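You operate a simulated robot arm through the tools that you are given. There is no shell and no other tool. Be economical: measure what you need, move in short steps, check, and stop when the job is done.

The job below is to be done with a simulated robot arm. You get a single attempt, and the scene is never put back.

JOB
Take the thick grey scrap and put it on the front of the bin table. Take the grey block and leave it on the ledge under the wheels. Put the grey cone on the orange top. Take the grey brush and put it on the bay five. Take the grey tub on the top of the grey bench and put it away on the left corner of the black machine. Open the bench drawer, take the black lace from the inside of the bench drawer and put it on the bench in front of the blue box, then shut the drawer. Fetch the white brush and set it on the bay four. Open the left cupboard door, take the white cloth on the front of the bin table and put it away on the middle shelf of the cream cupboard, then shut the door. Any order will do. Set down upright: grey block, grey cone, grey tub.

The check looks at the end state, three seconds after you hand in, the way a careful person would. Anything else that was tipped, shoved, dropped, spilled or broken makes it a failure. Flat cloth is picked up by pressing the open fingertips on it (5 to 10 N) and closing them slowly along it; thin cloth reads only 2 to 8 mm in the jaws.

ROBOT AND FRAMES
A 7-joint arm with a two-finger parallel gripper on a trunk, on a base that drives. Base frame: it is fixed to the floor where the robot stands at the start and does not move with it; the origin is under the middle of the robot, x ahead of it, y to its left, z up; the surface under the hand at the start is at about z = 86. Units: cm, degrees, N and s.
Its first joint turns from -166.0 to 166.0 degrees. Places, roughly: bay five (19x33 cm) [460, 148, 90]; bay four (19x33 cm) [480, 150, 90]; bench drawer [200, 0, 70]; bench in front of the blue box (40x22 cm) [546, -206, 84]; black lace [200, -25, 75]; front of the bin table [180, 170, 80]; grey block (6x4x5 cm) [90, 30, 90]; grey brush (4x4x12 cm) [120, 40, 90]; grey cone (7x7x12 cm) [110, 30, 90]; grey tub (14x13x15 cm) [160, 40, 90]; ledge under the wheels (34x15 cm) [262, 6, 80]; left corner of the black machine (15x24 cm) [236, 10, 80]; left cupboard door [-70, -230, 100]; middle shelf of the cream cupboard [-90, -220, 100]; orange top [420, 20, 80]; thick grey scrap (5x4x2 cm) [60, 20, 90]; white brush (3x8x4 cm) [210, 170, 80]; white cloth (11x7x3 cm) [200, 170, 80]. Payload 1.57 kg.
Tool frame: the origin (TCP) lies between the finger pads and is the grasp point; the fingertips stand 3 cm ahead of it; z points along the fingers, y is the line along which they close. The gripper opens to 8 cm. The fingers are 1.7 cm wide and 1.2 cm thick; the gripper's body (4 by 8.2 cm) begins 8 cm behind the TCP.
Orientation is that of the tool frame in the base frame, as a unit quaternion [x, y, z, w]. With the fingers straight down and closing along the base's y, the tool's x points along the base's -x, its y along +y and its z along -z.

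CONTROLS
- The arm moves only by the tool drive_tool. Its arguments are lists of equal length, an entry for each row: "dp": the shift along the tool's x, y, z in units of 25 mm (1.0 is 25 mm), a list of three; "delta_rot": the turn, a rotation vector about the tool's x, y, z in units of 6 degrees (1.0 is 6 degrees), a list of three; "claw": the closure, from 0 (fully open) to 1 (shut). In form: {"dp": [[dx, dy, dz], ...], "delta_rot": [[wx, wy, wz], ...], "claw": [claw, ...]}. A call has 1 to 20 rows; each row shifts and turns the commanded pose from where the row before left it, along the tool's axes as they then stand. A call with a number of a shift or a turn outside -1 to 1 is refused whole. Rows are played at 5 a second. More than 5 cm and 8.6 degrees between two rows, or a gripper value outside its range, and nothing of the call is played. Where a pose cannot be reached the arm comes as near as it can. A force on the tool above 40 N (or 10 N above the force at the start of the call, whichever is more), or a blocked arm, ends the call early, and 0.2 s more pass. Each finger travels about 15.3 cm/s and halts on what it meets, pressing with about 33 N; the grip force reading is that of the motor and also rises with nothing between the fingers. The clock runs only during rows and for 0.2 s after the last one: add rows that do not move to give the fingers time. It gives the time, the measured TCP pose, the force on the tool (base axes), the opening and the grip force at its end, in the units of the frame above (readings bear some noise), with the torque about the TCP (base axes, N m) and any sound that the robot's microphone picked up.
- Cameras (640 x 400 px; columns grow to the right, rows downward): "scene" is now at [-0.67, 19.94, 138.34]; the picture's right is [0.11, -0.99, 0.00], its down [-0.44, -0.05, -0.90] and it looks along [0.89, 0.10, -0.44] (base axes); focal length 256 px, centre (320, 200). "wrist" rides on the gripper at [7.2, -0.7, -12.2] in the tool frame; the picture's right is [0.09, 1.00, 0.00], its down [-0.84, 0.08, -0.54] and it looks along [-0.54, 0.05, 0.84] (tool axes); focal length 238 px, centre (320, 200). There is no depth. A picture from a camera that has moved, and an enlarged one, comes with that camera's place and axes in the base frame and with its lens.
- grab_frame(camera): a new picture of that camera. The clock stands still meanwhile.
- drive_base(legs): drives the robot by 1 to 6 legs, each [ahead, left, turn to the left] in cm, cm and degrees, along the robot's own axes; the way and the turn of a leg run together, so that a leg with both is an arc; at most 150 cm and 180 degrees a leg. The arm and the cameras ride along, it lands a little off, and it stops where it bumps. It gives what a move gives.
- pan_tilt(pan, tilt): turns the head with the scene camera to pan (to the left, within 143 degrees either way) and tilt (down, from -29 to 69), counted from straight ahead of the robot. It gives what a move gives.
- zoom(camera, box): a new picture of the part [left, top, right, bottom] of that camera's present view, enlarged. The clock stands still meanwhile.
- hand_in(): hands the job in; it is judged then, once.

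Go step by step. Nothing tells you exact positions but the pictures and the camera data: compare them with the known pose of the tool, close in by small moves and look again before you grip or let go. The budget is 525 turns and 292 pictures, counting those below and the enlarged ones. Unless the task says otherwise, let go and move clear before handing in, and close with one line.

The tools are called after "Emit:" as a command line: name --argument value ..., lists and objects as JSON in quotes. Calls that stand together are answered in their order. drive_tool: Moves the arm, as the interface text tells. Its arguments: {"type":"object","properties":{"dp":{"type":"array","items":{"type":"array","items":{"type":"number"}}},"delta_rot":{"type":"array","items":{"type":"array","items":{"type":"number"}}},"claw":{"type":"array","items":{"type":"number"}}},"required":["dp","delta_rot","claw"]} The other tools are called the same way: drive_base (legs) drives the base; pan_tilt (pan, tilt) turns the head that bears the scene camera; grab_frame (camera) takes a picture; zoom (camera, box) takes an enlarged picture of a part of a camera's view; hand_in () hands the job in.

At the start:

```text
clock: 0.0
position: [61.37, 13.57, 111.68]
tool_rot: [0.0, 1.0, 0.0, 0.0]
ft_force: [-0.6, 1.2, -0.3]
torque: [-0.01, 0.04, 0.02]
gripper_width: 7.97
gripper_force: 0.0
robot x, y, heading: [-0.12, -0.07, -0.2]
head pan, tilt: [6.4, 26.0]
```

scene: 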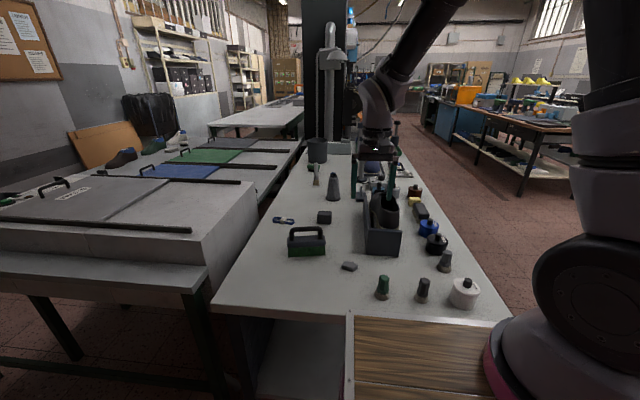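
wrist: 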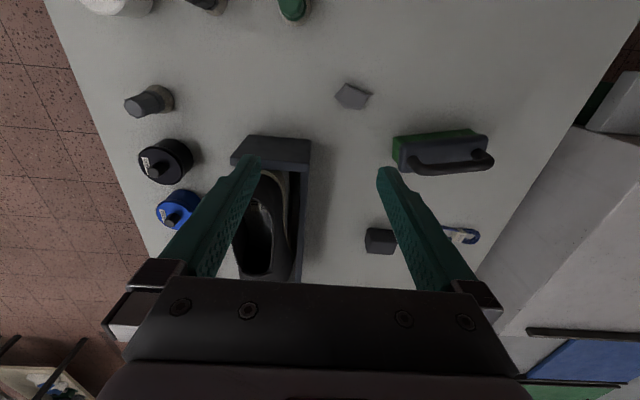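

The grey scrap looks to be near (60, 18), with the block behind it at about (86, 28), and the cone, brush and tub further along the bench. I'll look closer at the bench before moving.

Emit:
zoom --camera "scene" --box '[200, 120, 480, 310]'

Emit:
zoom --camera "scene" --box '[270, 90, 450, 210]'

Emit:
zoom --camera "scene" --box '[0, 100, 300, 290]'

Emit:
zoom --camera "scene" --box '[400, 50, 600, 180]'

```text
2.11 times, centred on (340, 215) of scene
camera zoom: at [-0.67, 19.94, 138.34], right [0.11, -0.99, 0.0], down [-0.44, -0.05, -0.9], along [0.89, 0.1, -0.44], focal length 540 px, centre (278, 168)
```

zoom: 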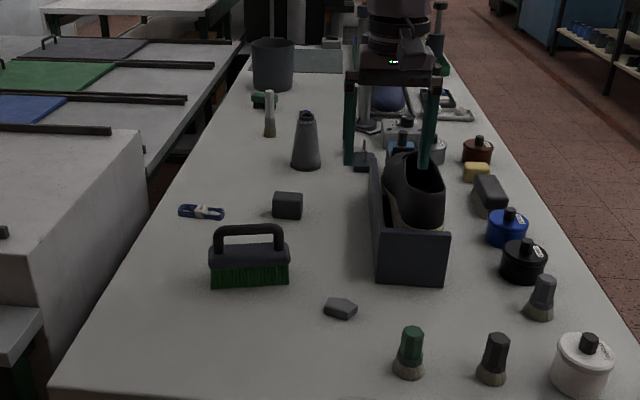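

```text
3.33 times, centred on (360, 150) of scene
camera zoom: at [-0.67, 19.94, 138.34], right [0.11, -0.99, 0.0], down [-0.44, -0.05, -0.9], along [0.89, 0.1, -0.44], focal length 855 px, centre (187, 367)
```

zoom: 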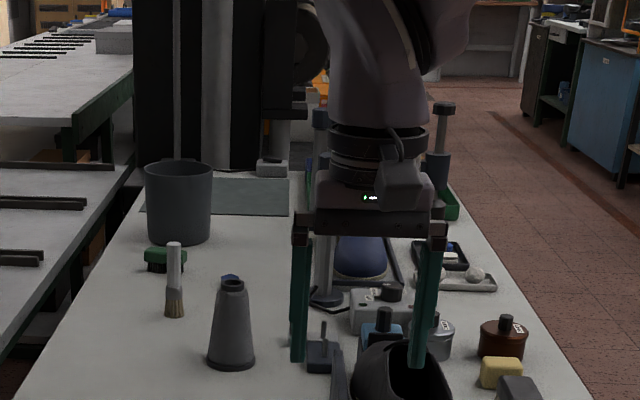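

```text
2.11 times, centred on (150, 195) of scene
camera zoom: at [-0.67, 19.94, 138.34], right [0.11, -0.99, 0.0], down [-0.44, -0.05, -0.9], along [0.89, 0.1, -0.44], focal length 540 px, centre (678, 210)
```

zoom: 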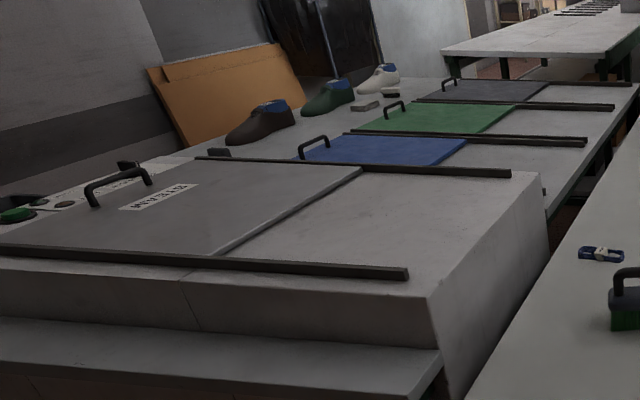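

```text
3.08 times, centred on (500, 115) of scene
camera zoom: at [-0.67, 19.94, 138.34], right [0.11, -0.99, 0.0], down [-0.44, -0.05, -0.9], along [0.89, 0.1, -0.44], focal length 789 px, centre (-234, 462)
```

zoom: 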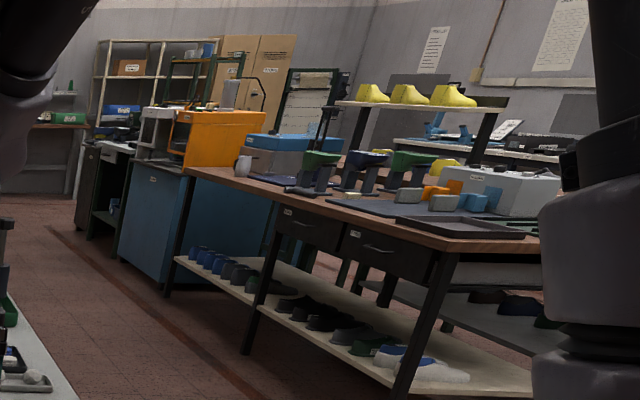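

I'll look around to map the room before moving.

Emit:
pan_tilt --pan 60 --tilt 22

Emit:
grab_frame --camera "scene"

Emit:
pan_tilt --pan 130 --tilt 22

Emit:
grab_frame --camera "scene"

Emit:
pan_tilt --pan -60 --tilt 22

Emit:
grab_frame --camera "scene"

Emit:
pan_tilt --pan -120 --tilt 22

Emit:
grab_frame --camera "scene"

```text
clock: 1.2
position: [61.31, 13.53, 111.72]
tool_rot: [0.0, 1.0, 0.0, 0.0]
ft_force: [0.3, -0.7, 0.2]
torque: [-0.04, 0.0, 0.03]
gripper_width: 8.0
gripper_force: 0.1
robot x, y, heading: [0.17, -0.11, -0.1]
head pan, tilt: [60.0, 22.0]
```

```text
285 pictures are left
camera scene: at [-5.15, 26.95, 138.99], right [0.87, -0.5, 0.0], down [-0.19, -0.32, -0.93], along [0.46, 0.8, -0.37], focal length 256 px, centre (320, 200)
```

scene: 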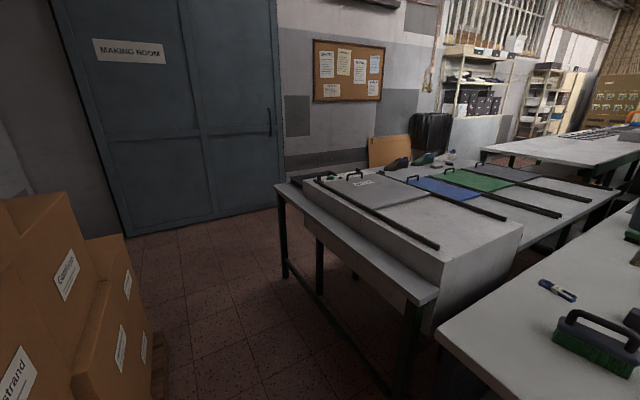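

```text
clock: 2.6
position: [61.23, 13.45, 111.68]
tool_rot: [0.0, 1.0, 0.0, 0.0]
ft_force: [0.2, 0.2, 0.1]
torque: [0.04, 0.01, -0.01]
gripper_width: 7.97
gripper_force: 0.0
robot x, y, heading: [-0.57, -0.04, 0.1]
head pan, tilt: [130.0, 22.0]
```

```text
284 pictures are left
camera scene: at [-15.75, 26.03, 138.99], right [0.77, 0.64, 0.0], down [0.24, -0.29, -0.93], along [-0.6, 0.71, -0.37], focal length 256 px, centre (320, 200)
```

scene: 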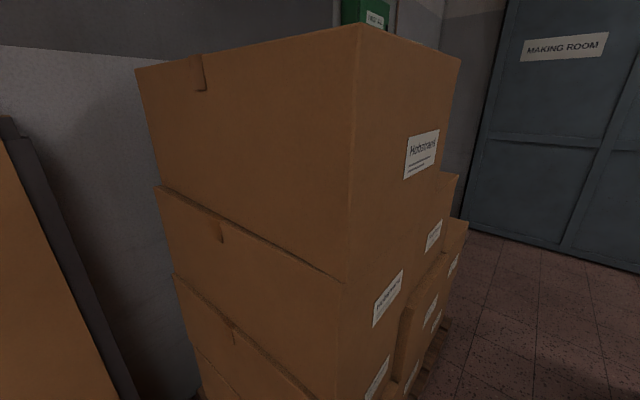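

```text
clock: 5.4
position: [61.32, 13.44, 111.62]
tool_rot: [0.0, 1.0, 0.0, 0.0]
ft_force: [0.3, -0.8, 0.1]
torque: [-0.02, -0.03, 0.01]
gripper_width: 8.01
gripper_force: 0.0
robot x, y, heading: [-0.07, -0.28, -0.2]
head pan, tilt: [-60.0, 22.0]
```

```text
283 pictures are left
camera scene: at [-5.15, 10.88, 138.99], right [-0.87, -0.5, 0.0], down [-0.19, 0.32, -0.93], along [0.46, -0.8, -0.37], focal length 256 px, centre (320, 200)
```

scene: 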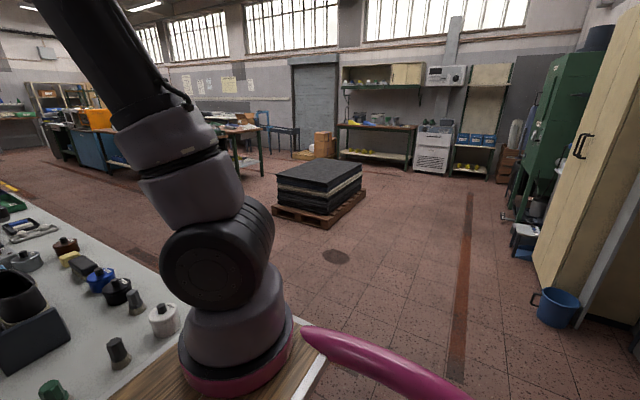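

```text
clock: 6.7
position: [61.35, 13.44, 111.68]
tool_rot: [0.0, 1.0, 0.0, -0.001]
ft_force: [0.7, 0.1, 0.0]
torque: [0.0, -0.01, 0.0]
gripper_width: 8.03
gripper_force: 0.0
robot x, y, heading: [-0.19, 0.1, -0.0]
head pan, tilt: [-120.0, 22.0]
```

```text
282 pictures are left
camera scene: at [-14.43, 10.88, 138.99], right [-0.87, 0.5, 0.0], down [0.19, 0.32, -0.93], along [-0.46, -0.8, -0.37], focal length 256 px, centre (320, 200)
```

scene: 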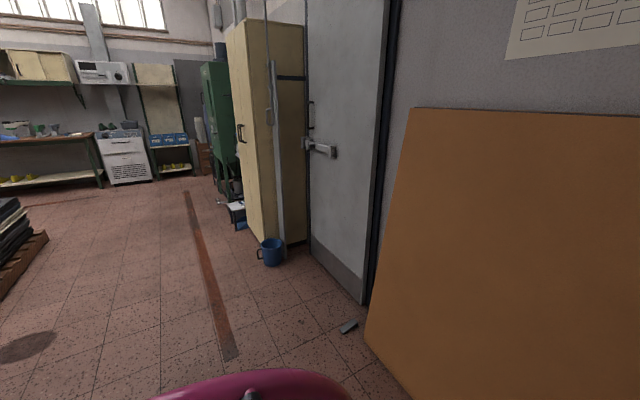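

The cream cupboard is behind me to the right, and the bin table is to the left with its front on the far side (y≈185). I'll tilt down to see my own footprint and the gap to the bench, and zoom in on the scrap.

Emit:
zoom --camera "wrist" --box '[220, 40, 500, 260]'

Emit:
pan_tilt --pan 0 --tilt 69

Emit:
grab_frame --camera "scene"

Emit:
pan_tilt --pan -70 --tilt 65

Emit:
grab_frame --camera "scene"

```text
1.82 times, centred on (360, 150) of wrist
camera zoom: at [54.13, 12.82, 123.77], right [-0.09, 1.0, 0.0], down [0.84, 0.08, 0.54], along [0.54, 0.05, -0.84], focal length 433 px, centre (247, 291)
```

zoom: 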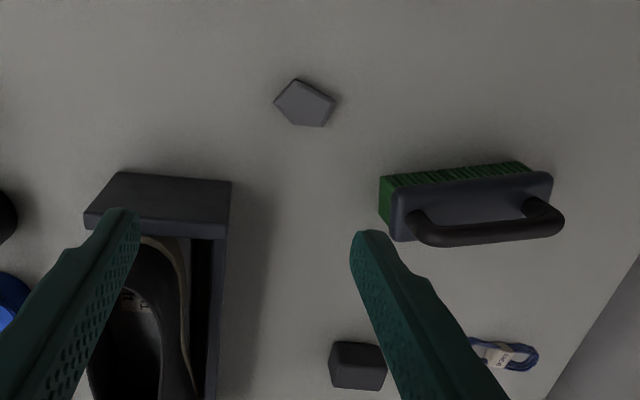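

```text
clock: 8.7
position: [61.4, 13.45, 111.68]
tool_rot: [0.0, 1.0, 0.0, -0.001]
ft_force: [-0.9, -0.4, 0.2]
torque: [0.02, 0.02, -0.03]
gripper_width: 8.01
gripper_force: 0.1
robot x, y, heading: [-0.01, -0.12, -0.0]
head pan, tilt: [0.0, 68.8]
```

```text
280 pictures are left
camera scene: at [-4.2, 18.92, 132.56], right [0.0, -1.0, 0.0], down [-0.93, 0.0, -0.36], along [0.36, 0.0, -0.93], focal length 256 px, centre (320, 200)
```

scene: 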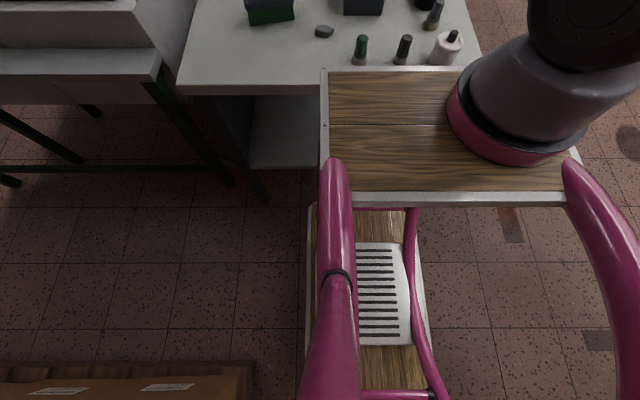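

```text
clock: 10.2
position: [61.23, 13.54, 111.62]
tool_rot: [0.0, 1.0, 0.0, 0.0]
ft_force: [0.1, 0.5, -0.3]
torque: [0.01, 0.04, -0.03]
gripper_width: 8.03
gripper_force: 0.2
robot x, y, heading: [-0.38, 0.31, 0.0]
head pan, tilt: [-70.0, 65.0]
```

```text
279 pictures are left
camera scene: at [-7.71, 13.22, 132.94], right [-0.94, -0.34, 0.0], down [-0.31, 0.85, -0.42], along [0.14, -0.4, -0.91], focal length 256 px, centre (320, 200)
```

scene: 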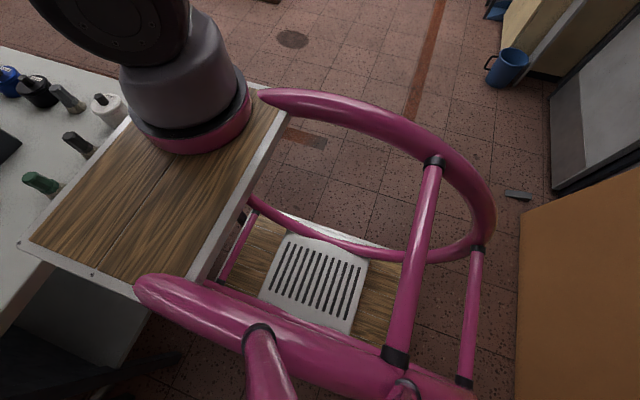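

The scrap is a pentagon centred near (59.6, 18.2). I'll go above it with the tool yawed about 33°, so the fingers close on two near-parallel edges.

Emit:
drive_tool --dp '[[0.113, 0.313, 0.9], [0.113, 0.313, 0.9], [0.113, 0.313, 0.9], [0.113, 0.313, 0.9], [0.113, 0.313, 0.9], [0.113, 0.313, 0.9], [0, 0, 0], [0, 0, 0], [0, 0, 0], [0, 0, 0], [0, 0, 0], [0, 0, 0], [0, 0, 0]]' --delta_rot '[[0, 0, 0], [0, 0, 0], [0, 0, 0], [0, 0, 0], [0, 0, 0], [0, 0, 0], [0, 0, 0.92], [0, 0, 0.92], [0, 0, 0.92], [0, 0, 0.92], [0, 0, 0.92], [0, 0, 0.92], [0, 0, 0]]' --claw '[0, 0, 0, 0, 0, 0, 0, 0, 0, 0.1, 0.2, 0.2, 0.2]'

Emit:
grab_frame --camera "wrist"

Emit:
pan_tilt --pan 0 --tilt 45

Emit:
zoom --camera "scene" --box '[200, 60, 480, 250]'

```text
clock: 12.9
position: [59.64, 18.13, 98.13]
tool_rot: [0.286, 0.958, 0.0, 0.0]
ft_force: [0.2, -0.1, 0.1]
torque: [0.02, -0.01, 0.01]
gripper_width: 6.41
gripper_force: 0.1
robot x, y, heading: [0.04, 0.17, 0.1]
head pan, tilt: [-70.0, 65.0]
```

```text
278 pictures are left
camera wrist: at [53.21, 21.55, 110.22], right [0.47, 0.88, 0.0], down [0.74, -0.39, 0.54], along [0.48, -0.25, -0.84], focal length 238 px, centre (320, 200)
```

wrist: 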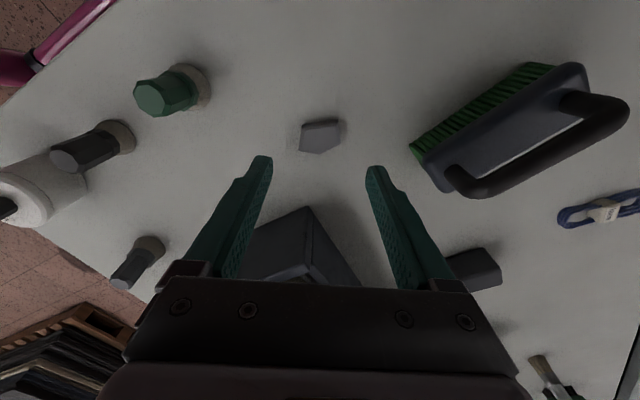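

```text
clock: 14.4
position: [59.65, 18.25, 98.12]
tool_rot: [0.285, 0.958, 0.0, 0.0]
ft_force: [0.3, -0.3, -0.7]
torque: [-0.02, -0.02, 0.03]
gripper_width: 6.41
gripper_force: 0.0
robot x, y, heading: [0.16, -0.0, 0.2]
head pan, tilt: [0.0, 45.0]
```

```text
2.11 times, centred on (340, 155) of scene
camera zoom: at [-1.66, 18.92, 135.44], right [0.0, -1.0, 0.0], down [-0.71, 0.0, -0.71], along [0.71, 0.0, -0.71], focal length 540 px, centre (278, 295)
```

zoom: 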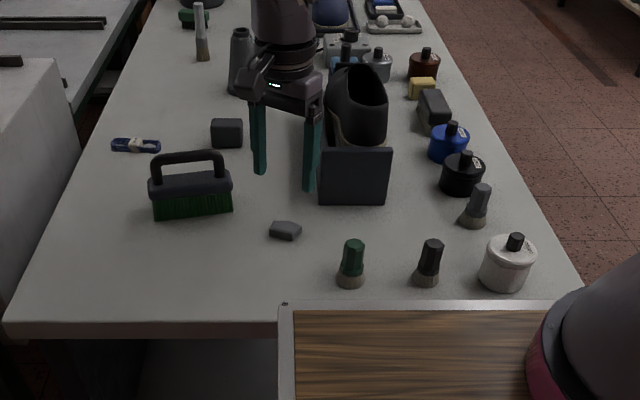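

Scrap confirmed at about (60, 18) and the finger line matches its parallel edges. I'll descend in two steps and grip.

Emit:
drive_tool --dp '[[-0.18, 0, 0.8], [0, 0, 0.8], [0, 0, 0.8], [0, 0, 0.8], [0, 0, 0.3], [0, 0, 0], [0, 0, 0], [0, 0, 0], [0, 0, 0]]' --delta_rot '[[0, 0, 0], [0, 0, 0], [0, 0, 0], [0, 0, 0], [0, 0, 0], [0, 0, 0], [0, 0, 0], [0, 0, 0], [0, 0, 0]]' --claw '[0.2, 0.2, 0.2, 0.2, 0.2, 0.2, 0.6, 1, 1]'

Emit:
grab_frame --camera "wrist"

```text
clock: 16.4
position: [59.99, 17.94, 89.41]
tool_rot: [0.286, 0.958, 0.0, -0.001]
ft_force: [1.3, 0.1, -1.2]
torque: [0.01, -0.01, 0.01]
gripper_width: 4.01
gripper_force: 32.8
robot x, y, heading: [-0.33, -0.64, -0.0]
head pan, tilt: [0.0, 45.0]
```

```text
276 pictures are left
camera wrist: at [53.66, 21.29, 101.52], right [0.47, 0.88, 0.0], down [0.74, -0.39, 0.54], along [0.48, -0.25, -0.84], focal length 238 px, centre (320, 200)
```

wrist: 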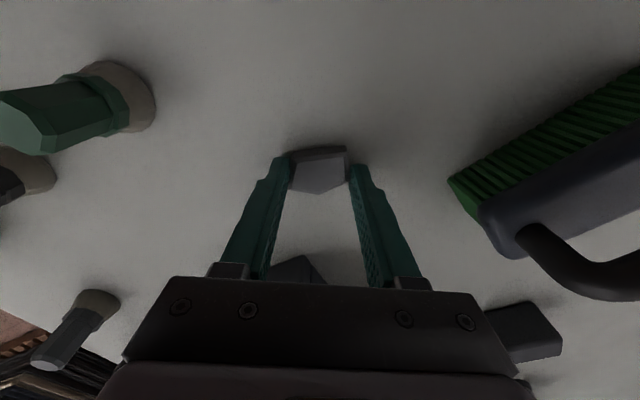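

The scrap is held at 4.0 cm. I'll lift it and check it before driving off.

Emit:
drive_tool --dp '[[0, 0, -0.5], [0, 0, -1], [0, 0, -1], [0, 0, -1], [0, 0, -1], [0, 0, -1], [0, 0, -1], [0, 0, -1], [0, 0, -1], [0, 0, -1], [0, 0, -1], [0, 0, -1]]' --delta_rot '[[0, 0, 0], [0, 0, 0], [0, 0, 0], [0, 0, 0], [0, 0, 0], [0, 0, 0], [0, 0, 0], [0, 0, 0], [0, 0, 0], [0, 0, 0], [0, 0, 0], [0, 0, 0]]' --claw '[1, 1, 1, 1, 1, 1, 1, 1, 1, 1, 1, 1]'

Emit:
drive_base --legs '[[-15, 0, 0], [0, -70, 0]]'

Emit:
pan_tilt --pan 80 --tilt 30

Emit:
grab_frame --camera "scene"

Emit:
pan_tilt --pan 15 --tilt 25

Emit:
grab_frame --camera "scene"

```text
clock: 19.0
position: [59.97, 18.06, 118.19]
tool_rot: [0.284, 0.959, 0.0, 0.0]
ft_force: [-0.2, 0.6, -0.6]
torque: [-0.01, -0.02, -0.04]
gripper_width: 4.0
gripper_force: 33.2
robot x, y, heading: [-0.0, 0.48, 0.1]
head pan, tilt: [0.0, 45.0]
```

```text
clock: 23.9
position: [44.6, -53.14, 118.08]
tool_rot: [0.284, 0.959, 0.0, 0.0]
ft_force: [0.1, 0.0, 0.2]
torque: [-0.01, 0.03, 0.03]
gripper_width: 3.94
gripper_force: 32.8
robot x, y, heading: [-15.63, -71.36, 0.0]
head pan, tilt: [0.0, 45.0]
```

```text
clock: 25.4
position: [44.63, -53.07, 118.14]
tool_rot: [0.283, 0.959, 0.0, 0.001]
ft_force: [0.5, 0.3, -0.8]
torque: [0.01, 0.0, -0.01]
gripper_width: 3.98
gripper_force: 33.3
robot x, y, heading: [-15.2, -71.13, 0.0]
head pan, tilt: [80.0, 30.0]
```

```text
275 pictures are left
camera scene: at [-23.53, -43.66, 137.71], right [0.99, -0.17, 0.0], down [-0.09, -0.49, -0.87], along [0.15, 0.85, -0.5], focal length 256 px, centre (320, 200)
```

scene: 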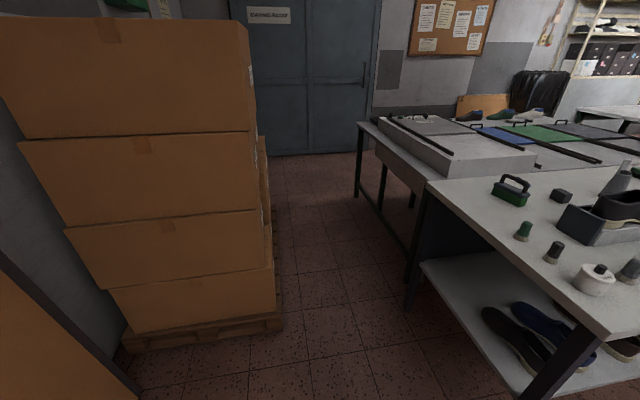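

```text
clock: 26.7
position: [44.64, -53.22, 118.07]
tool_rot: [0.284, 0.959, 0.0, 0.0]
ft_force: [0.2, -0.1, 0.1]
torque: [0.0, -0.01, 0.01]
gripper_width: 3.95
gripper_force: 32.5
robot x, y, heading: [-14.96, -71.51, 0.0]
head pan, tilt: [15.0, 25.0]
```

```text
274 pictures are left
camera scene: at [-16.19, -50.14, 138.5], right [0.26, -0.96, 0.0], down [-0.41, -0.11, -0.91], along [0.87, 0.24, -0.42], focal length 256 px, centre (320, 200)
```

scene: 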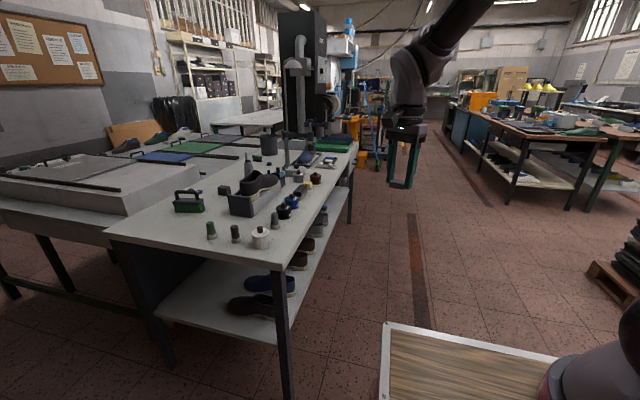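

The corridor between the pallet (x≈-28) and the bench (x≈40) is passable. I'll turn left and drive up it in stages.

Emit:
drive_base --legs '[[0, 0, 90], [20, -19, 0], [110, 0, 0]]'

Emit:
pan_tilt --pan -30 --tilt 30

Emit:
grab_frame --camera "scene"

```text
clock: 37.8
position: [-16.74, 119.1, 118.06]
tool_rot: [-0.484, 0.875, -0.001, 0.0]
ft_force: [-0.8, -0.3, 0.2]
torque: [0.03, 0.0, 0.02]
gripper_width: 3.96
gripper_force: 33.0
robot x, y, heading: [2.24, 59.41, 91.1]
head pan, tilt: [15.0, 25.0]
```

```text
clock: 38.9
position: [-16.73, 119.17, 118.09]
tool_rot: [-0.484, 0.875, 0.001, 0.0]
ft_force: [0.0, 0.2, -0.4]
torque: [-0.04, 0.03, 0.0]
gripper_width: 3.95
gripper_force: 33.3
robot x, y, heading: [2.31, 59.63, 90.8]
head pan, tilt: [-30.0, 30.0]
```

```text
273 pictures are left
camera scene: at [-11.93, 56.96, 137.71], right [0.87, -0.48, 0.0], down [-0.24, -0.44, -0.87], along [0.42, 0.76, -0.5], focal length 256 px, centre (320, 200)
```

scene: 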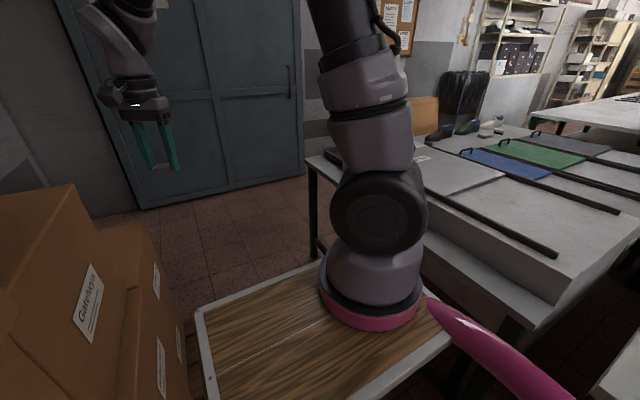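

Emit:
drive_base --legs '[[20, -6, 0], [130, 0, 0], [35, 0, 0]]'

Emit:
pan_tilt --pan -75 --tilt 25

Emit:
grab_frame --camera "scene"

Emit:
zoom --camera "scene" --box '[300, 60, 560, 230]'

```text
clock: 48.6
position: [-12.47, 305.83, 118.16]
tool_rot: [-0.479, 0.878, 0.0, 0.0]
ft_force: [0.2, -0.1, -0.5]
torque: [-0.04, -0.01, -0.02]
gripper_width: 3.92
gripper_force: 32.8
robot x, y, heading: [6.05, 246.15, 90.5]
head pan, tilt: [-30.0, 30.0]
```

```text
clock: 49.7
position: [-12.48, 305.77, 118.18]
tool_rot: [-0.478, 0.878, 0.0, 0.0]
ft_force: [0.7, 0.3, -0.1]
torque: [0.02, 0.05, -0.05]
gripper_width: 3.96
gripper_force: 33.1
robot x, y, heading: [6.12, 246.23, 90.3]
head pan, tilt: [-75.0, 25.0]
```

```text
272 pictures are left
camera scene: at [-3.98, 238.17, 138.5], right [0.27, -0.96, 0.0], down [-0.41, -0.11, -0.91], along [0.87, 0.24, -0.42], focal length 256 px, centre (320, 200)
```

scene: 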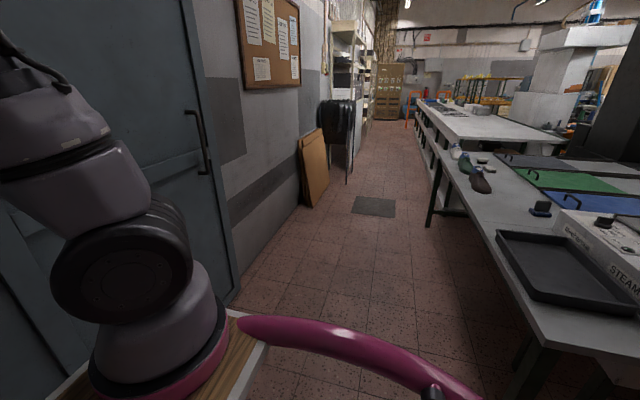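

```text
2.35 times, centred on (430, 145) of scene
camera zoom: at [-3.98, 238.17, 138.5], right [0.27, -0.96, 0.0], down [-0.41, -0.11, -0.91], along [0.87, 0.24, -0.42], focal length 603 px, centre (61, 329)
```

zoom: 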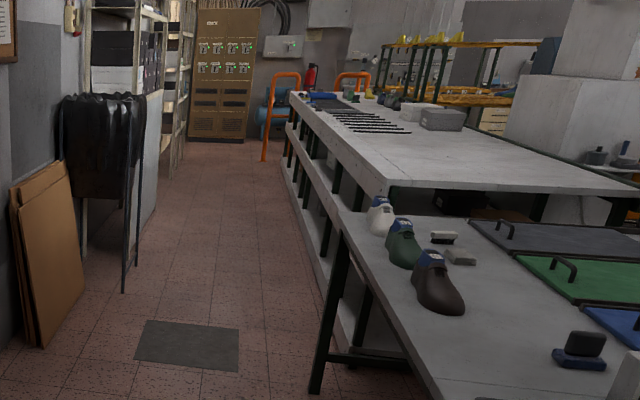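

The aisle on the far side of the bin table is clear, and the white brush (≈218, 168) and cloth (≈200, 167) sit by the shoes. I'll turn, drive along the aisle, and face the table around x≈185.

Emit:
drive_base --legs '[[0, 0, -90], [150, 0, 0], [28, 0, 0], [0, 0, -90]]'

Emit:
pan_tilt --pan 0 --tilt 40

Emit:
grab_frame --camera "scene"

Emit:
grab_frame --camera "wrist"

```text
clock: 66.3
position: [203.57, 183.96, 118.18]
tool_rot: [0.875, 0.484, 0.0, 0.0]
ft_force: [0.2, 0.5, -0.5]
torque: [0.03, -0.02, 0.02]
gripper_width: 3.96
gripper_force: 32.8
robot x, y, heading: [184.56, 243.68, -89.0]
head pan, tilt: [-75.0, 25.0]
```

```text
clock: 67.8
position: [203.66, 184.02, 118.22]
tool_rot: [0.875, 0.485, 0.0, 0.001]
ft_force: [0.2, -0.2, -0.1]
torque: [-0.03, -0.01, 0.0]
gripper_width: 3.93
gripper_force: 33.3
robot x, y, heading: [184.51, 243.98, -88.7]
head pan, tilt: [0.0, 40.0]
```

```text
270 pictures are left
camera scene: at [203.73, 245.33, 136.17], right [-1.0, -0.02, 0.0], down [-0.01, 0.64, -0.77], along [0.01, -0.77, -0.64], focal length 256 px, centre (320, 200)
```

scene: 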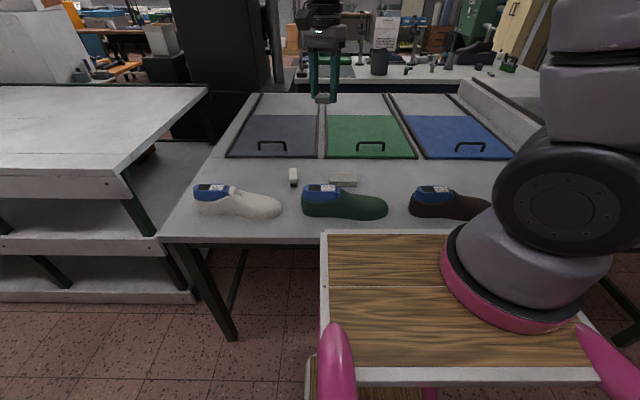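

```text
269 pictures are left
camera wrist: at [206.91, 190.37, 130.24], right [0.89, -0.45, 0.0], down [-0.38, -0.75, 0.54], along [-0.24, -0.48, -0.84], focal length 238 px, centre (320, 200)
```

wrist: 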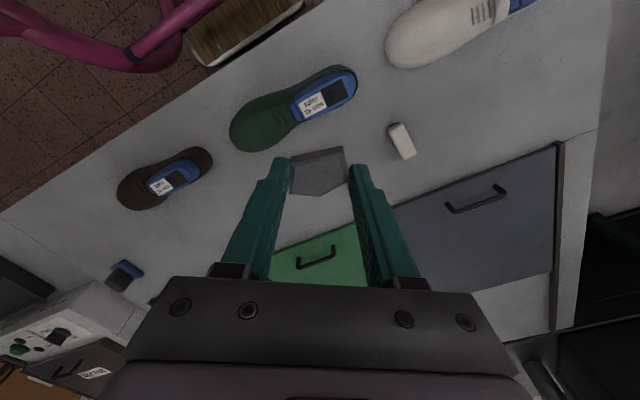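

Scrap spot: bare area between shoes and lids at about (178, 167). I'll move above it at height and zoom for the white objects.

Emit:
drive_tool --dp '[[-0.936, -0.427, 0], [-0.936, -0.427, 0], [-0.936, -0.427, 0], [-0.936, -0.427, 0], [-0.936, -0.427, 0], [-0.936, -0.427, 0], [-0.936, -0.427, 0], [-0.936, -0.427, 0], [-0.936, -0.427, 0], [-0.936, -0.427, 0], [-0.936, -0.427, 0], [-0.936, -0.427, 0], [0, 0, 1], [0, 0, 1], [0, 0, 1], [0, 0, 1], [0, 0, 1], [0, 0, 1], [0, 0, 1], [0, 0, 0]]' --delta_rot '[[0, 0, 0], [0, 0, 0], [0, 0, 0], [0, 0, 0], [0, 0, 0], [0, 0, 0], [0, 0, 0], [0, 0, 0], [0, 0, 0], [0, 0, 0], [0, 0, 0], [0, 0, 0], [0, 0, 0], [0, 0, 0], [0, 0, 0], [0, 0, 0], [0, 0, 0], [0, 0, 0], [0, 0, 0], [0, 0, 0]]' --claw '[1, 1, 1, 1, 1, 1, 1, 1, 1, 1, 1, 1, 1, 1, 1, 1, 1, 1, 1, 1]'

Emit:
grab_frame --camera "wrist"

Emit:
zoom --camera "scene" --box '[180, 80, 500, 260]'

```text
clock: 72.0
position: [177.87, 166.99, 100.51]
tool_rot: [0.875, 0.484, 0.0, 0.0]
ft_force: [-0.1, -0.2, -0.3]
torque: [0.02, 0.02, -0.02]
gripper_width: 3.97
gripper_force: 32.7
robot x, y, heading: [184.56, 243.6, -89.0]
head pan, tilt: [0.0, 40.0]
```

```text
268 pictures are left
camera wrist: at [181.16, 173.42, 112.65], right [0.89, -0.45, 0.0], down [-0.38, -0.75, 0.54], along [-0.24, -0.48, -0.84], focal length 238 px, centre (320, 200)
```

wrist: 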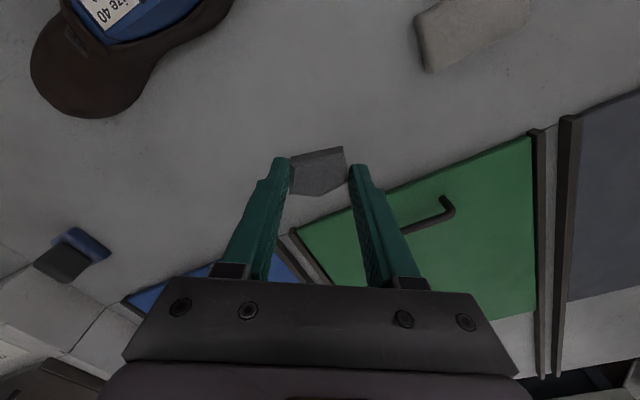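

```text
2.00 times, centred on (340, 170) of scene
camera zoom: at [203.73, 245.34, 136.17], right [-1.0, -0.02, 0.0], down [-0.01, 0.64, -0.77], along [0.01, -0.77, -0.64], focal length 513 px, centre (280, 260)
```

zoom: 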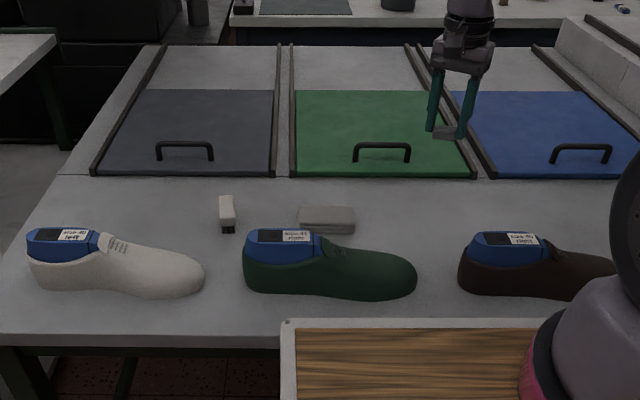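

Emit:
drive_tool --dp '[[0, 0, 1], [0, 0, 1], [0, 0, 1], [0, 0, 1], [0, 0, 1], [0, 0, 0.4], [0, 0, 0]]' --delta_rot '[[0, 0, 0], [0, 0, 0], [0, 0, 0], [0, 0, 0], [0, 0, 0], [0, 0, 0], [0, 0, 0]]' --claw '[1, 1, 1, 1, 1, 1, 1]'

Emit:
zoom --camera "scene" --box '[300, 100, 500, 220]'

Emit:
grab_frame --camera "wrist"

```text
clock: 73.6
position: [177.96, 166.89, 87.06]
tool_rot: [0.875, 0.484, 0.0, 0.001]
ft_force: [0.3, -1.1, -0.2]
torque: [-0.01, -0.02, -0.02]
gripper_width: 3.93
gripper_force: 32.8
robot x, y, heading: [184.67, 243.28, -88.9]
head pan, tilt: [0.0, 40.0]
```

```text
3.20 times, centred on (400, 160) of scene
camera zoom: at [203.73, 245.33, 136.17], right [-1.0, -0.02, 0.0], down [-0.01, 0.64, -0.77], along [0.01, -0.77, -0.64], focal length 821 px, centre (64, 328)
```

zoom: 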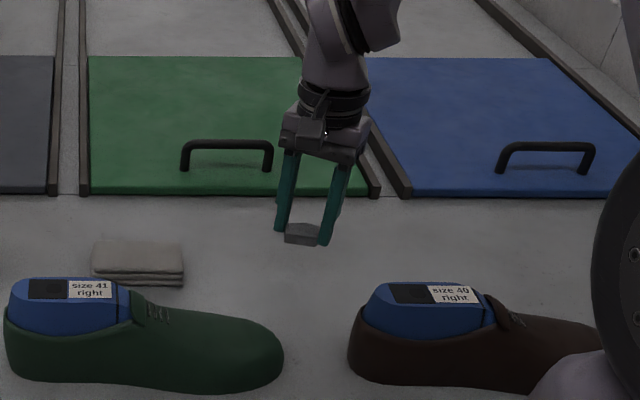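

```text
265 pictures are left
camera wrist: at [181.21, 173.32, 99.16], right [0.89, -0.45, 0.0], down [-0.38, -0.75, 0.54], along [-0.24, -0.48, -0.84], focal length 238 px, centre (320, 200)
```

wrist: 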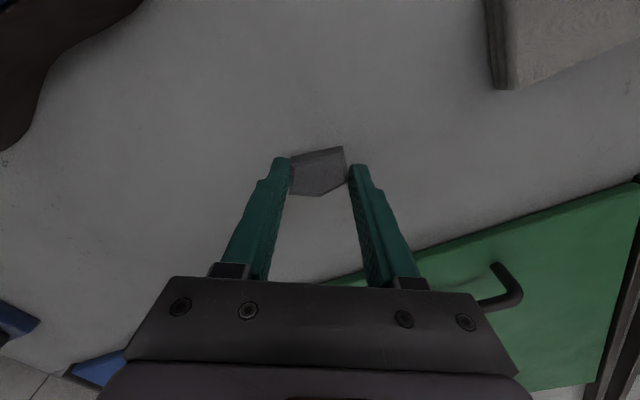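

Emit:
drive_tool --dp '[[0, 0, 0.3], [0, 0, 0.3], [0, 0, 0.2], [0, 0, 0.2], [0, 0, 0]]' --delta_rot '[[0, 0, 0], [0, 0, 0], [0, 0, 0], [0, 0, 0], [0, 0, 0]]' --claw '[1, 1, 1, 1, 1]'

Emit:
drive_tool --dp '[[0, 0, 0.1], [0, 0, 0.1], [0, 0, 0]]' --delta_rot '[[0, 0, 0], [0, 0, 0], [0, 0, 0]]' --claw '[1, 1, 1]'

Emit:
zoom --camera "scene" --box '[340, 130, 440, 190]'

```text
clock: 74.8
position: [177.79, 167.07, 84.64]
tool_rot: [0.875, 0.484, 0.0, 0.0]
ft_force: [-0.2, 0.2, -1.1]
torque: [0.03, -0.01, -0.04]
gripper_width: 3.92
gripper_force: 32.9
robot x, y, heading: [184.41, 243.45, -88.8]
head pan, tilt: [0.0, 40.0]
```

```text
clock: 75.6
position: [177.74, 166.92, 84.24]
tool_rot: [0.876, 0.483, 0.0, 0.0]
ft_force: [0.2, -0.1, 0.0]
torque: [0.03, -0.04, -0.02]
gripper_width: 3.95
gripper_force: 33.5
robot x, y, heading: [184.32, 243.84, -89.1]
head pan, tilt: [0.0, 40.0]
```

```text
6.40 times, centred on (390, 160) of scene
camera zoom: at [203.73, 245.33, 136.17], right [-1.0, -0.02, 0.0], down [-0.01, 0.64, -0.77], along [0.01, -0.77, -0.64], focal length 1641 px, centre (-128, 456)
```

zoom: 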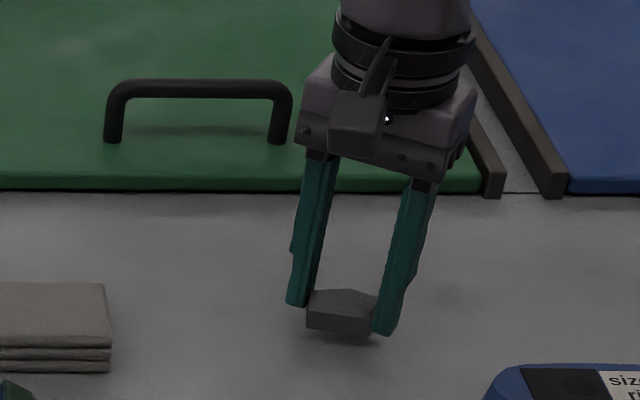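

Emit:
drive_tool --dp '[[0, 0, 0.1], [0, 0, 0.1], [0, 0, 0]]' --delta_rot '[[0, 0, 0], [0, 0, 0], [0, 0, 0]]' --claw '[1, 1, 1]'

Emit:
drive_tool --dp '[[0, 0, 0.08], [0, 0, 0.08], [0, 0, 0]]' --delta_rot '[[0, 0, 0], [0, 0, 0], [0, 0, 0]]' --claw '[1, 1, 1]'

```text
clock: 76.4
position: [177.79, 167.01, 83.61]
tool_rot: [0.875, 0.484, 0.0, 0.0]
ft_force: [0.2, -0.6, -0.4]
torque: [0.02, 0.01, 0.0]
gripper_width: 3.95
gripper_force: 32.5
robot x, y, heading: [184.55, 243.9, -89.3]
head pan, tilt: [0.0, 40.0]
```

```text
clock: 77.2
position: [177.74, 166.9, 83.46]
tool_rot: [0.875, 0.484, -0.001, 0.001]
ft_force: [-1.5, 3.0, 18.3]
torque: [0.14, 0.06, 0.03]
gripper_width: 3.95
gripper_force: 33.0
robot x, y, heading: [184.53, 244.02, -88.9]
head pan, tilt: [0.0, 40.0]
```

Contact. I'll release and lift.

Emit:
drive_tool --dp '[[0, 0, -0.08], [0, 0, 0], [0, 0, 0], [0, 0, -0.3], [0, 0, -1], [0, 0, -1], [0, 0, -1], [0, 0, -1], [0, 0, -1], [0, 0, -1]]' --delta_rot '[[0, 0, 0], [0, 0, 0], [0, 0, 0], [0, 0, 0], [0, 0, 0], [0, 0, 0], [0, 0, 0], [0, 0, 0], [0, 0, 0], [0, 0, 0]]' --claw '[1, 0.3, 0.3, 0.3, 0.3, 0.3, 0.3, 0.3, 0, 0]'

Emit:
zoom --camera "scene" --box '[260, 120, 460, 240]'

Emit:
grab_frame --camera "wrist"

```text
clock: 79.4
position: [177.52, 166.84, 99.0]
tool_rot: [0.876, 0.483, 0.0, 0.0]
ft_force: [0.6, -0.2, -0.6]
torque: [0.05, 0.01, 0.02]
gripper_width: 7.99
gripper_force: 0.1
robot x, y, heading: [184.76, 243.4, -89.0]
head pan, tilt: [0.0, 40.0]
```

```text
3.20 times, centred on (360, 180) of scene
camera zoom: at [203.73, 245.3, 136.17], right [-1.0, -0.02, 0.0], down [-0.01, 0.64, -0.77], along [0.01, -0.77, -0.64], focal length 821 px, centre (192, 264)
```

zoom: 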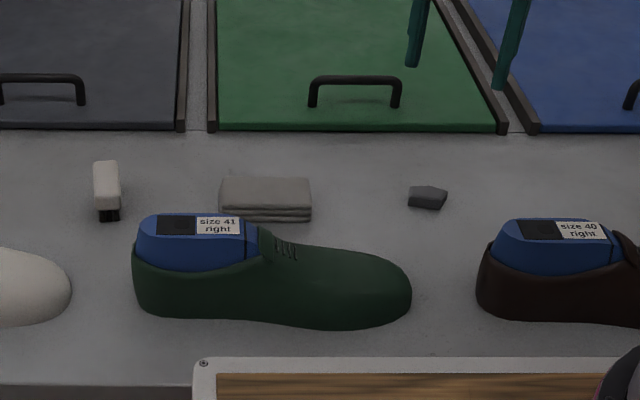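

```text
262 pictures are left
camera wrist: at [180.94, 173.36, 111.12], right [0.89, -0.45, 0.0], down [-0.38, -0.75, 0.54], along [-0.25, -0.48, -0.84], focal length 238 px, centre (320, 200)
```

wrist: 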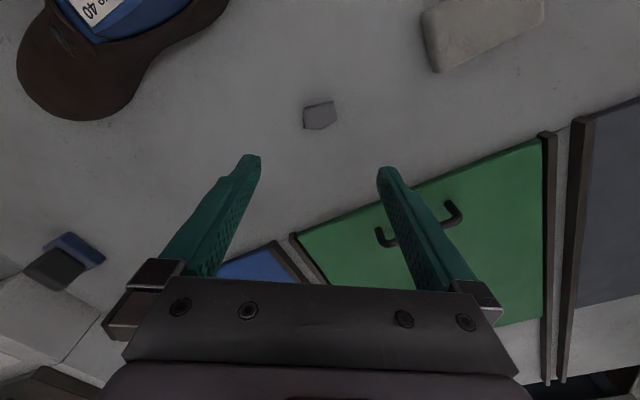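

The scrap is in place. Next the white brush at about (214.6, 167): I'll move over it and align the closing line with x.

Emit:
drive_tool --dp '[[0.565, 0.9, -0.1], [0.565, 0.9, 0], [0.565, 0.9, 0], [0.565, 0.9, 0], [0.565, 0.9, 0], [0.565, 0.9, 0], [0.565, 0.9, 0], [0.565, 0.9, 0], [0.565, 0.9, 0], [0.565, 0.9, 0], [0.565, 0.9, 0], [0.565, 0.9, 0], [0.565, 0.9, 0], [0.565, 0.9, 0], [0, 0, 0], [0, 0, 0], [0, 0, 0], [0, 0, 0], [0, 0, 0], [0, 0, 0]]' --delta_rot '[[0, 0, 0], [0, 0, 0], [0, 0, 0], [0, 0, 0], [0, 0, 0], [0, 0, 0], [0, 0, 0], [0, 0, 0], [0, 0, 0], [0, 0, 0], [0, 0, 0], [0, 0, 0], [0, 0, 0], [0, 0, 0], [0, 0, -0.89], [0, 0, -0.89], [0, 0, -0.89], [0, 0, -0.89], [0, 0, -0.89], [0, 0, -0.89]]' --claw '[0, 0, 0, 0, 0, 0, 0, 0, 0, 0, 0, 0, 0, 0, 0, 0, 0.2, 0.3, 0.3, 0.3]'

Emit:
grab_frame --camera "wrist"

Emit:
zoom --camera "scene" --box '[230, 100, 390, 200]'

```text
clock: 83.6
position: [215.09, 166.97, 99.39]
tool_rot: [0.707, 0.707, 0.0, -0.001]
ft_force: [0.0, 0.6, -0.5]
torque: [0.0, 0.0, 0.0]
gripper_width: 5.6
gripper_force: 0.1
robot x, y, heading: [184.52, 244.08, -89.0]
head pan, tilt: [0.0, 40.0]
```

```text
261 pictures are left
camera wrist: at [214.35, 174.09, 111.53], right [1.0, 0.09, 0.0], down [0.08, -0.84, 0.54], along [0.05, -0.54, -0.84], focal length 238 px, centre (320, 200)
```

wrist: 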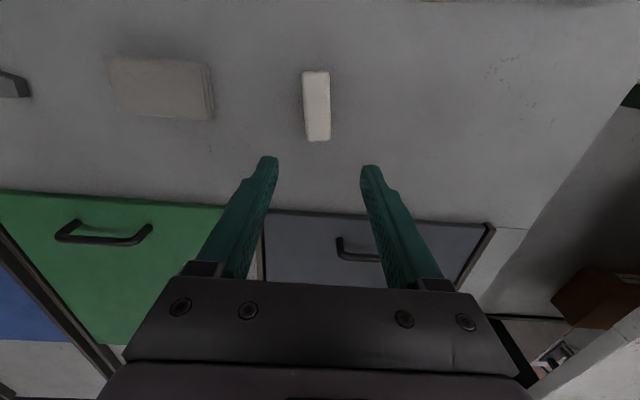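

```text
4.00 times, centred on (310, 150) of scene
camera zoom: at [203.74, 245.33, 136.17], right [-1.0, -0.02, 0.0], down [-0.01, 0.64, -0.77], along [0.01, -0.77, -0.64], focal length 1026 px, centre (360, 400)
```

zoom: 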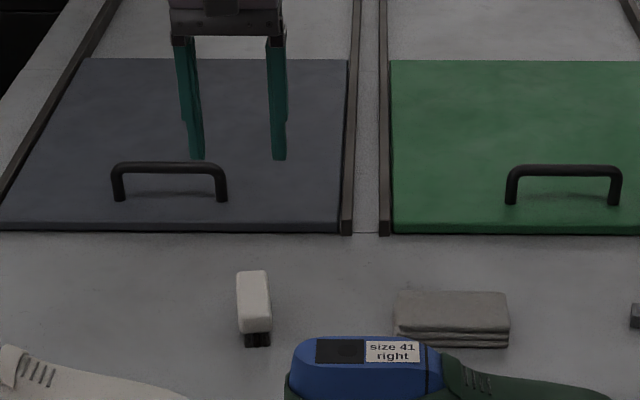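

Emit:
drive_tool --dp '[[0.64, -0.2, 0], [0, 0, 0], [0, 0, 1], [0, 0, 1], [0, 0, 1], [0, 0, 1], [0, 0, 0]]' --delta_rot '[[0, 0, -0.6], [0, 0, -0.55], [0, 0, 0], [0, 0, 0], [0, 0, 0], [0, 0, 0], [0, 0, 0]]' --claw '[0.3, 0.3, 0.3, 0.3, 0.3, 0.3, 0.3]'

Emit:
grab_frame --camera "wrist"

```text
clock: 85.2
position: [214.28, 168.47, 89.52]
tool_rot: [0.664, 0.748, -0.001, 0.0]
ft_force: [-0.4, 0.1, 0.9]
torque: [0.01, -0.03, 0.03]
gripper_width: 5.61
gripper_force: 0.0
robot x, y, heading: [184.14, 243.57, -89.2]
head pan, tilt: [0.0, 40.0]
```

```text
259 pictures are left
camera wrist: at [212.82, 175.58, 101.62], right [0.98, 0.21, 0.0], down [0.18, -0.82, 0.54], along [0.11, -0.53, -0.84], focal length 238 px, centre (320, 200)
```

wrist: 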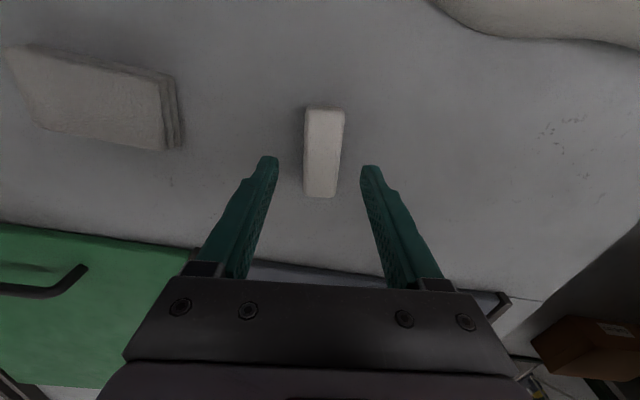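

Emit:
drive_tool --dp '[[0, 0.06, 0.8], [0, 0, 0.8], [0, 0, 0.6], [0, 0, 0.1], [0, 0, 0], [0, 0, 0], [0, 0, 0], [0, 0, 0]]' --delta_rot '[[0, 0, 0], [0, 0, 0], [0, 0, 0], [0, 0, 0], [0, 0, 0], [0, 0, 0], [0, 0, 0], [0, 0, 0]]' --claw '[0.3, 0.3, 0.3, 0.3, 0.3, 0.6, 1, 1]'

Emit:
zoom --camera "scene" --box '[230, 100, 390, 200]'

```text
clock: 87.0
position: [214.63, 168.53, 83.8]
tool_rot: [0.664, 0.748, 0.0, 0.0]
ft_force: [-0.3, -0.6, 0.0]
torque: [0.01, 0.0, 0.0]
gripper_width: 2.89
gripper_force: 32.5
robot x, y, heading: [184.53, 243.89, -89.1]
head pan, tilt: [0.0, 40.0]
```

```text
4.00 times, centred on (310, 150) of scene
camera zoom: at [203.74, 245.33, 136.17], right [-1.0, -0.02, 0.0], down [-0.01, 0.64, -0.77], along [0.01, -0.77, -0.64], focal length 1026 px, centre (360, 400)
```

zoom: 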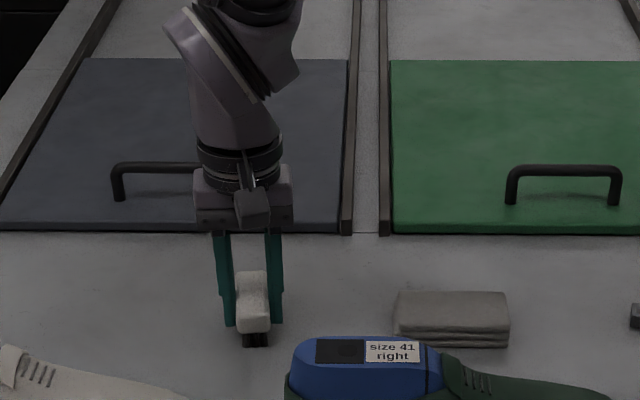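

The brush is held. I'll lift it and check the aisle towards the bays.

Emit:
drive_tool --dp '[[0, 0, -0.5], [0, 0, -1], [0, 0, -1], [0, 0, -1], [0, 0, -1], [0, 0, -1], [0, 0, -1], [0, 0, -1], [0, 0, -1], [0, 0, -1], [0, 0, -1], [0, 0, -1]]' --delta_rot '[[0, 0, 0], [0, 0, 0], [0, 0, 0], [0, 0, 0], [0, 0, 0], [0, 0, 0], [0, 0, 0], [0, 0, 0], [0, 0, 0], [0, 0, 0], [0, 0, 0], [0, 0, 0]]' --claw '[1, 1, 1, 1, 1, 1, 1, 1, 1, 1, 1, 1]'

Emit:
pan_tilt --pan 95 --tilt 30

Emit:
grab_frame --camera "scene"

Emit:
pan_tilt --pan 140 --tilt 60

Emit:
grab_frame --camera "scene"

```text
clock: 89.6
position: [214.6, 168.52, 112.31]
tool_rot: [0.664, 0.748, -0.001, 0.0]
ft_force: [-0.1, -0.2, -1.8]
torque: [-0.04, 0.0, -0.01]
gripper_width: 2.9
gripper_force: 32.7
robot x, y, heading: [184.42, 243.36, -89.0]
head pan, tilt: [0.0, 40.0]
```

```text
clock: 91.3
position: [214.55, 168.47, 112.41]
tool_rot: [0.664, 0.748, 0.0, 0.0]
ft_force: [-0.1, 0.0, -0.6]
torque: [0.0, 0.0, -0.02]
gripper_width: 2.91
gripper_force: 33.2
robot x, y, heading: [184.82, 243.69, -88.8]
head pan, tilt: [95.0, 30.0]
```

```text
257 pictures are left
camera scene: at [212.59, 254.77, 137.71], right [0.1, -0.99, 0.0], down [-0.5, -0.05, -0.87], along [0.86, 0.09, -0.5], focal length 256 px, centre (320, 200)
```

scene: 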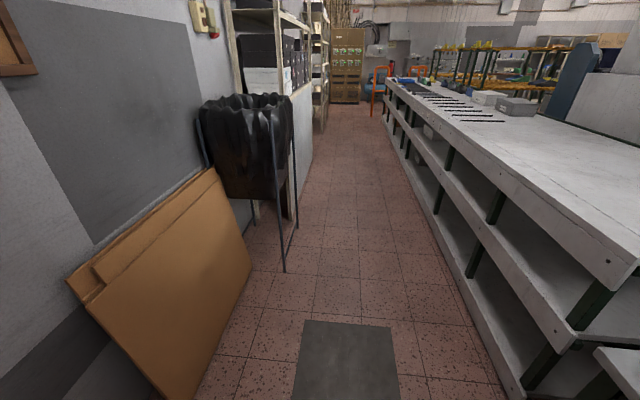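

```text
clock: 92.4
position: [214.48, 168.51, 112.35]
tool_rot: [0.664, 0.748, 0.0, 0.0]
ft_force: [0.2, -0.5, -0.5]
torque: [-0.02, -0.01, 0.0]
gripper_width: 2.88
gripper_force: 33.1
robot x, y, heading: [184.58, 243.07, -89.0]
head pan, tilt: [140.0, 60.0]
```

```text
256 pictures are left
camera scene: at [207.79, 259.01, 133.5], right [0.78, -0.63, 0.0], down [-0.55, -0.67, -0.5], along [0.32, 0.39, -0.87], focal length 256 px, centre (320, 200)
```

scene: 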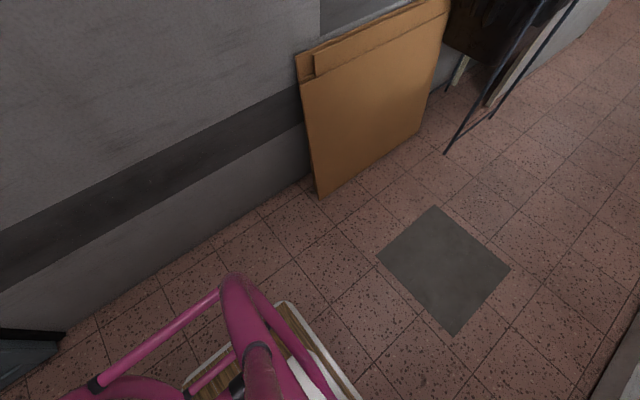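

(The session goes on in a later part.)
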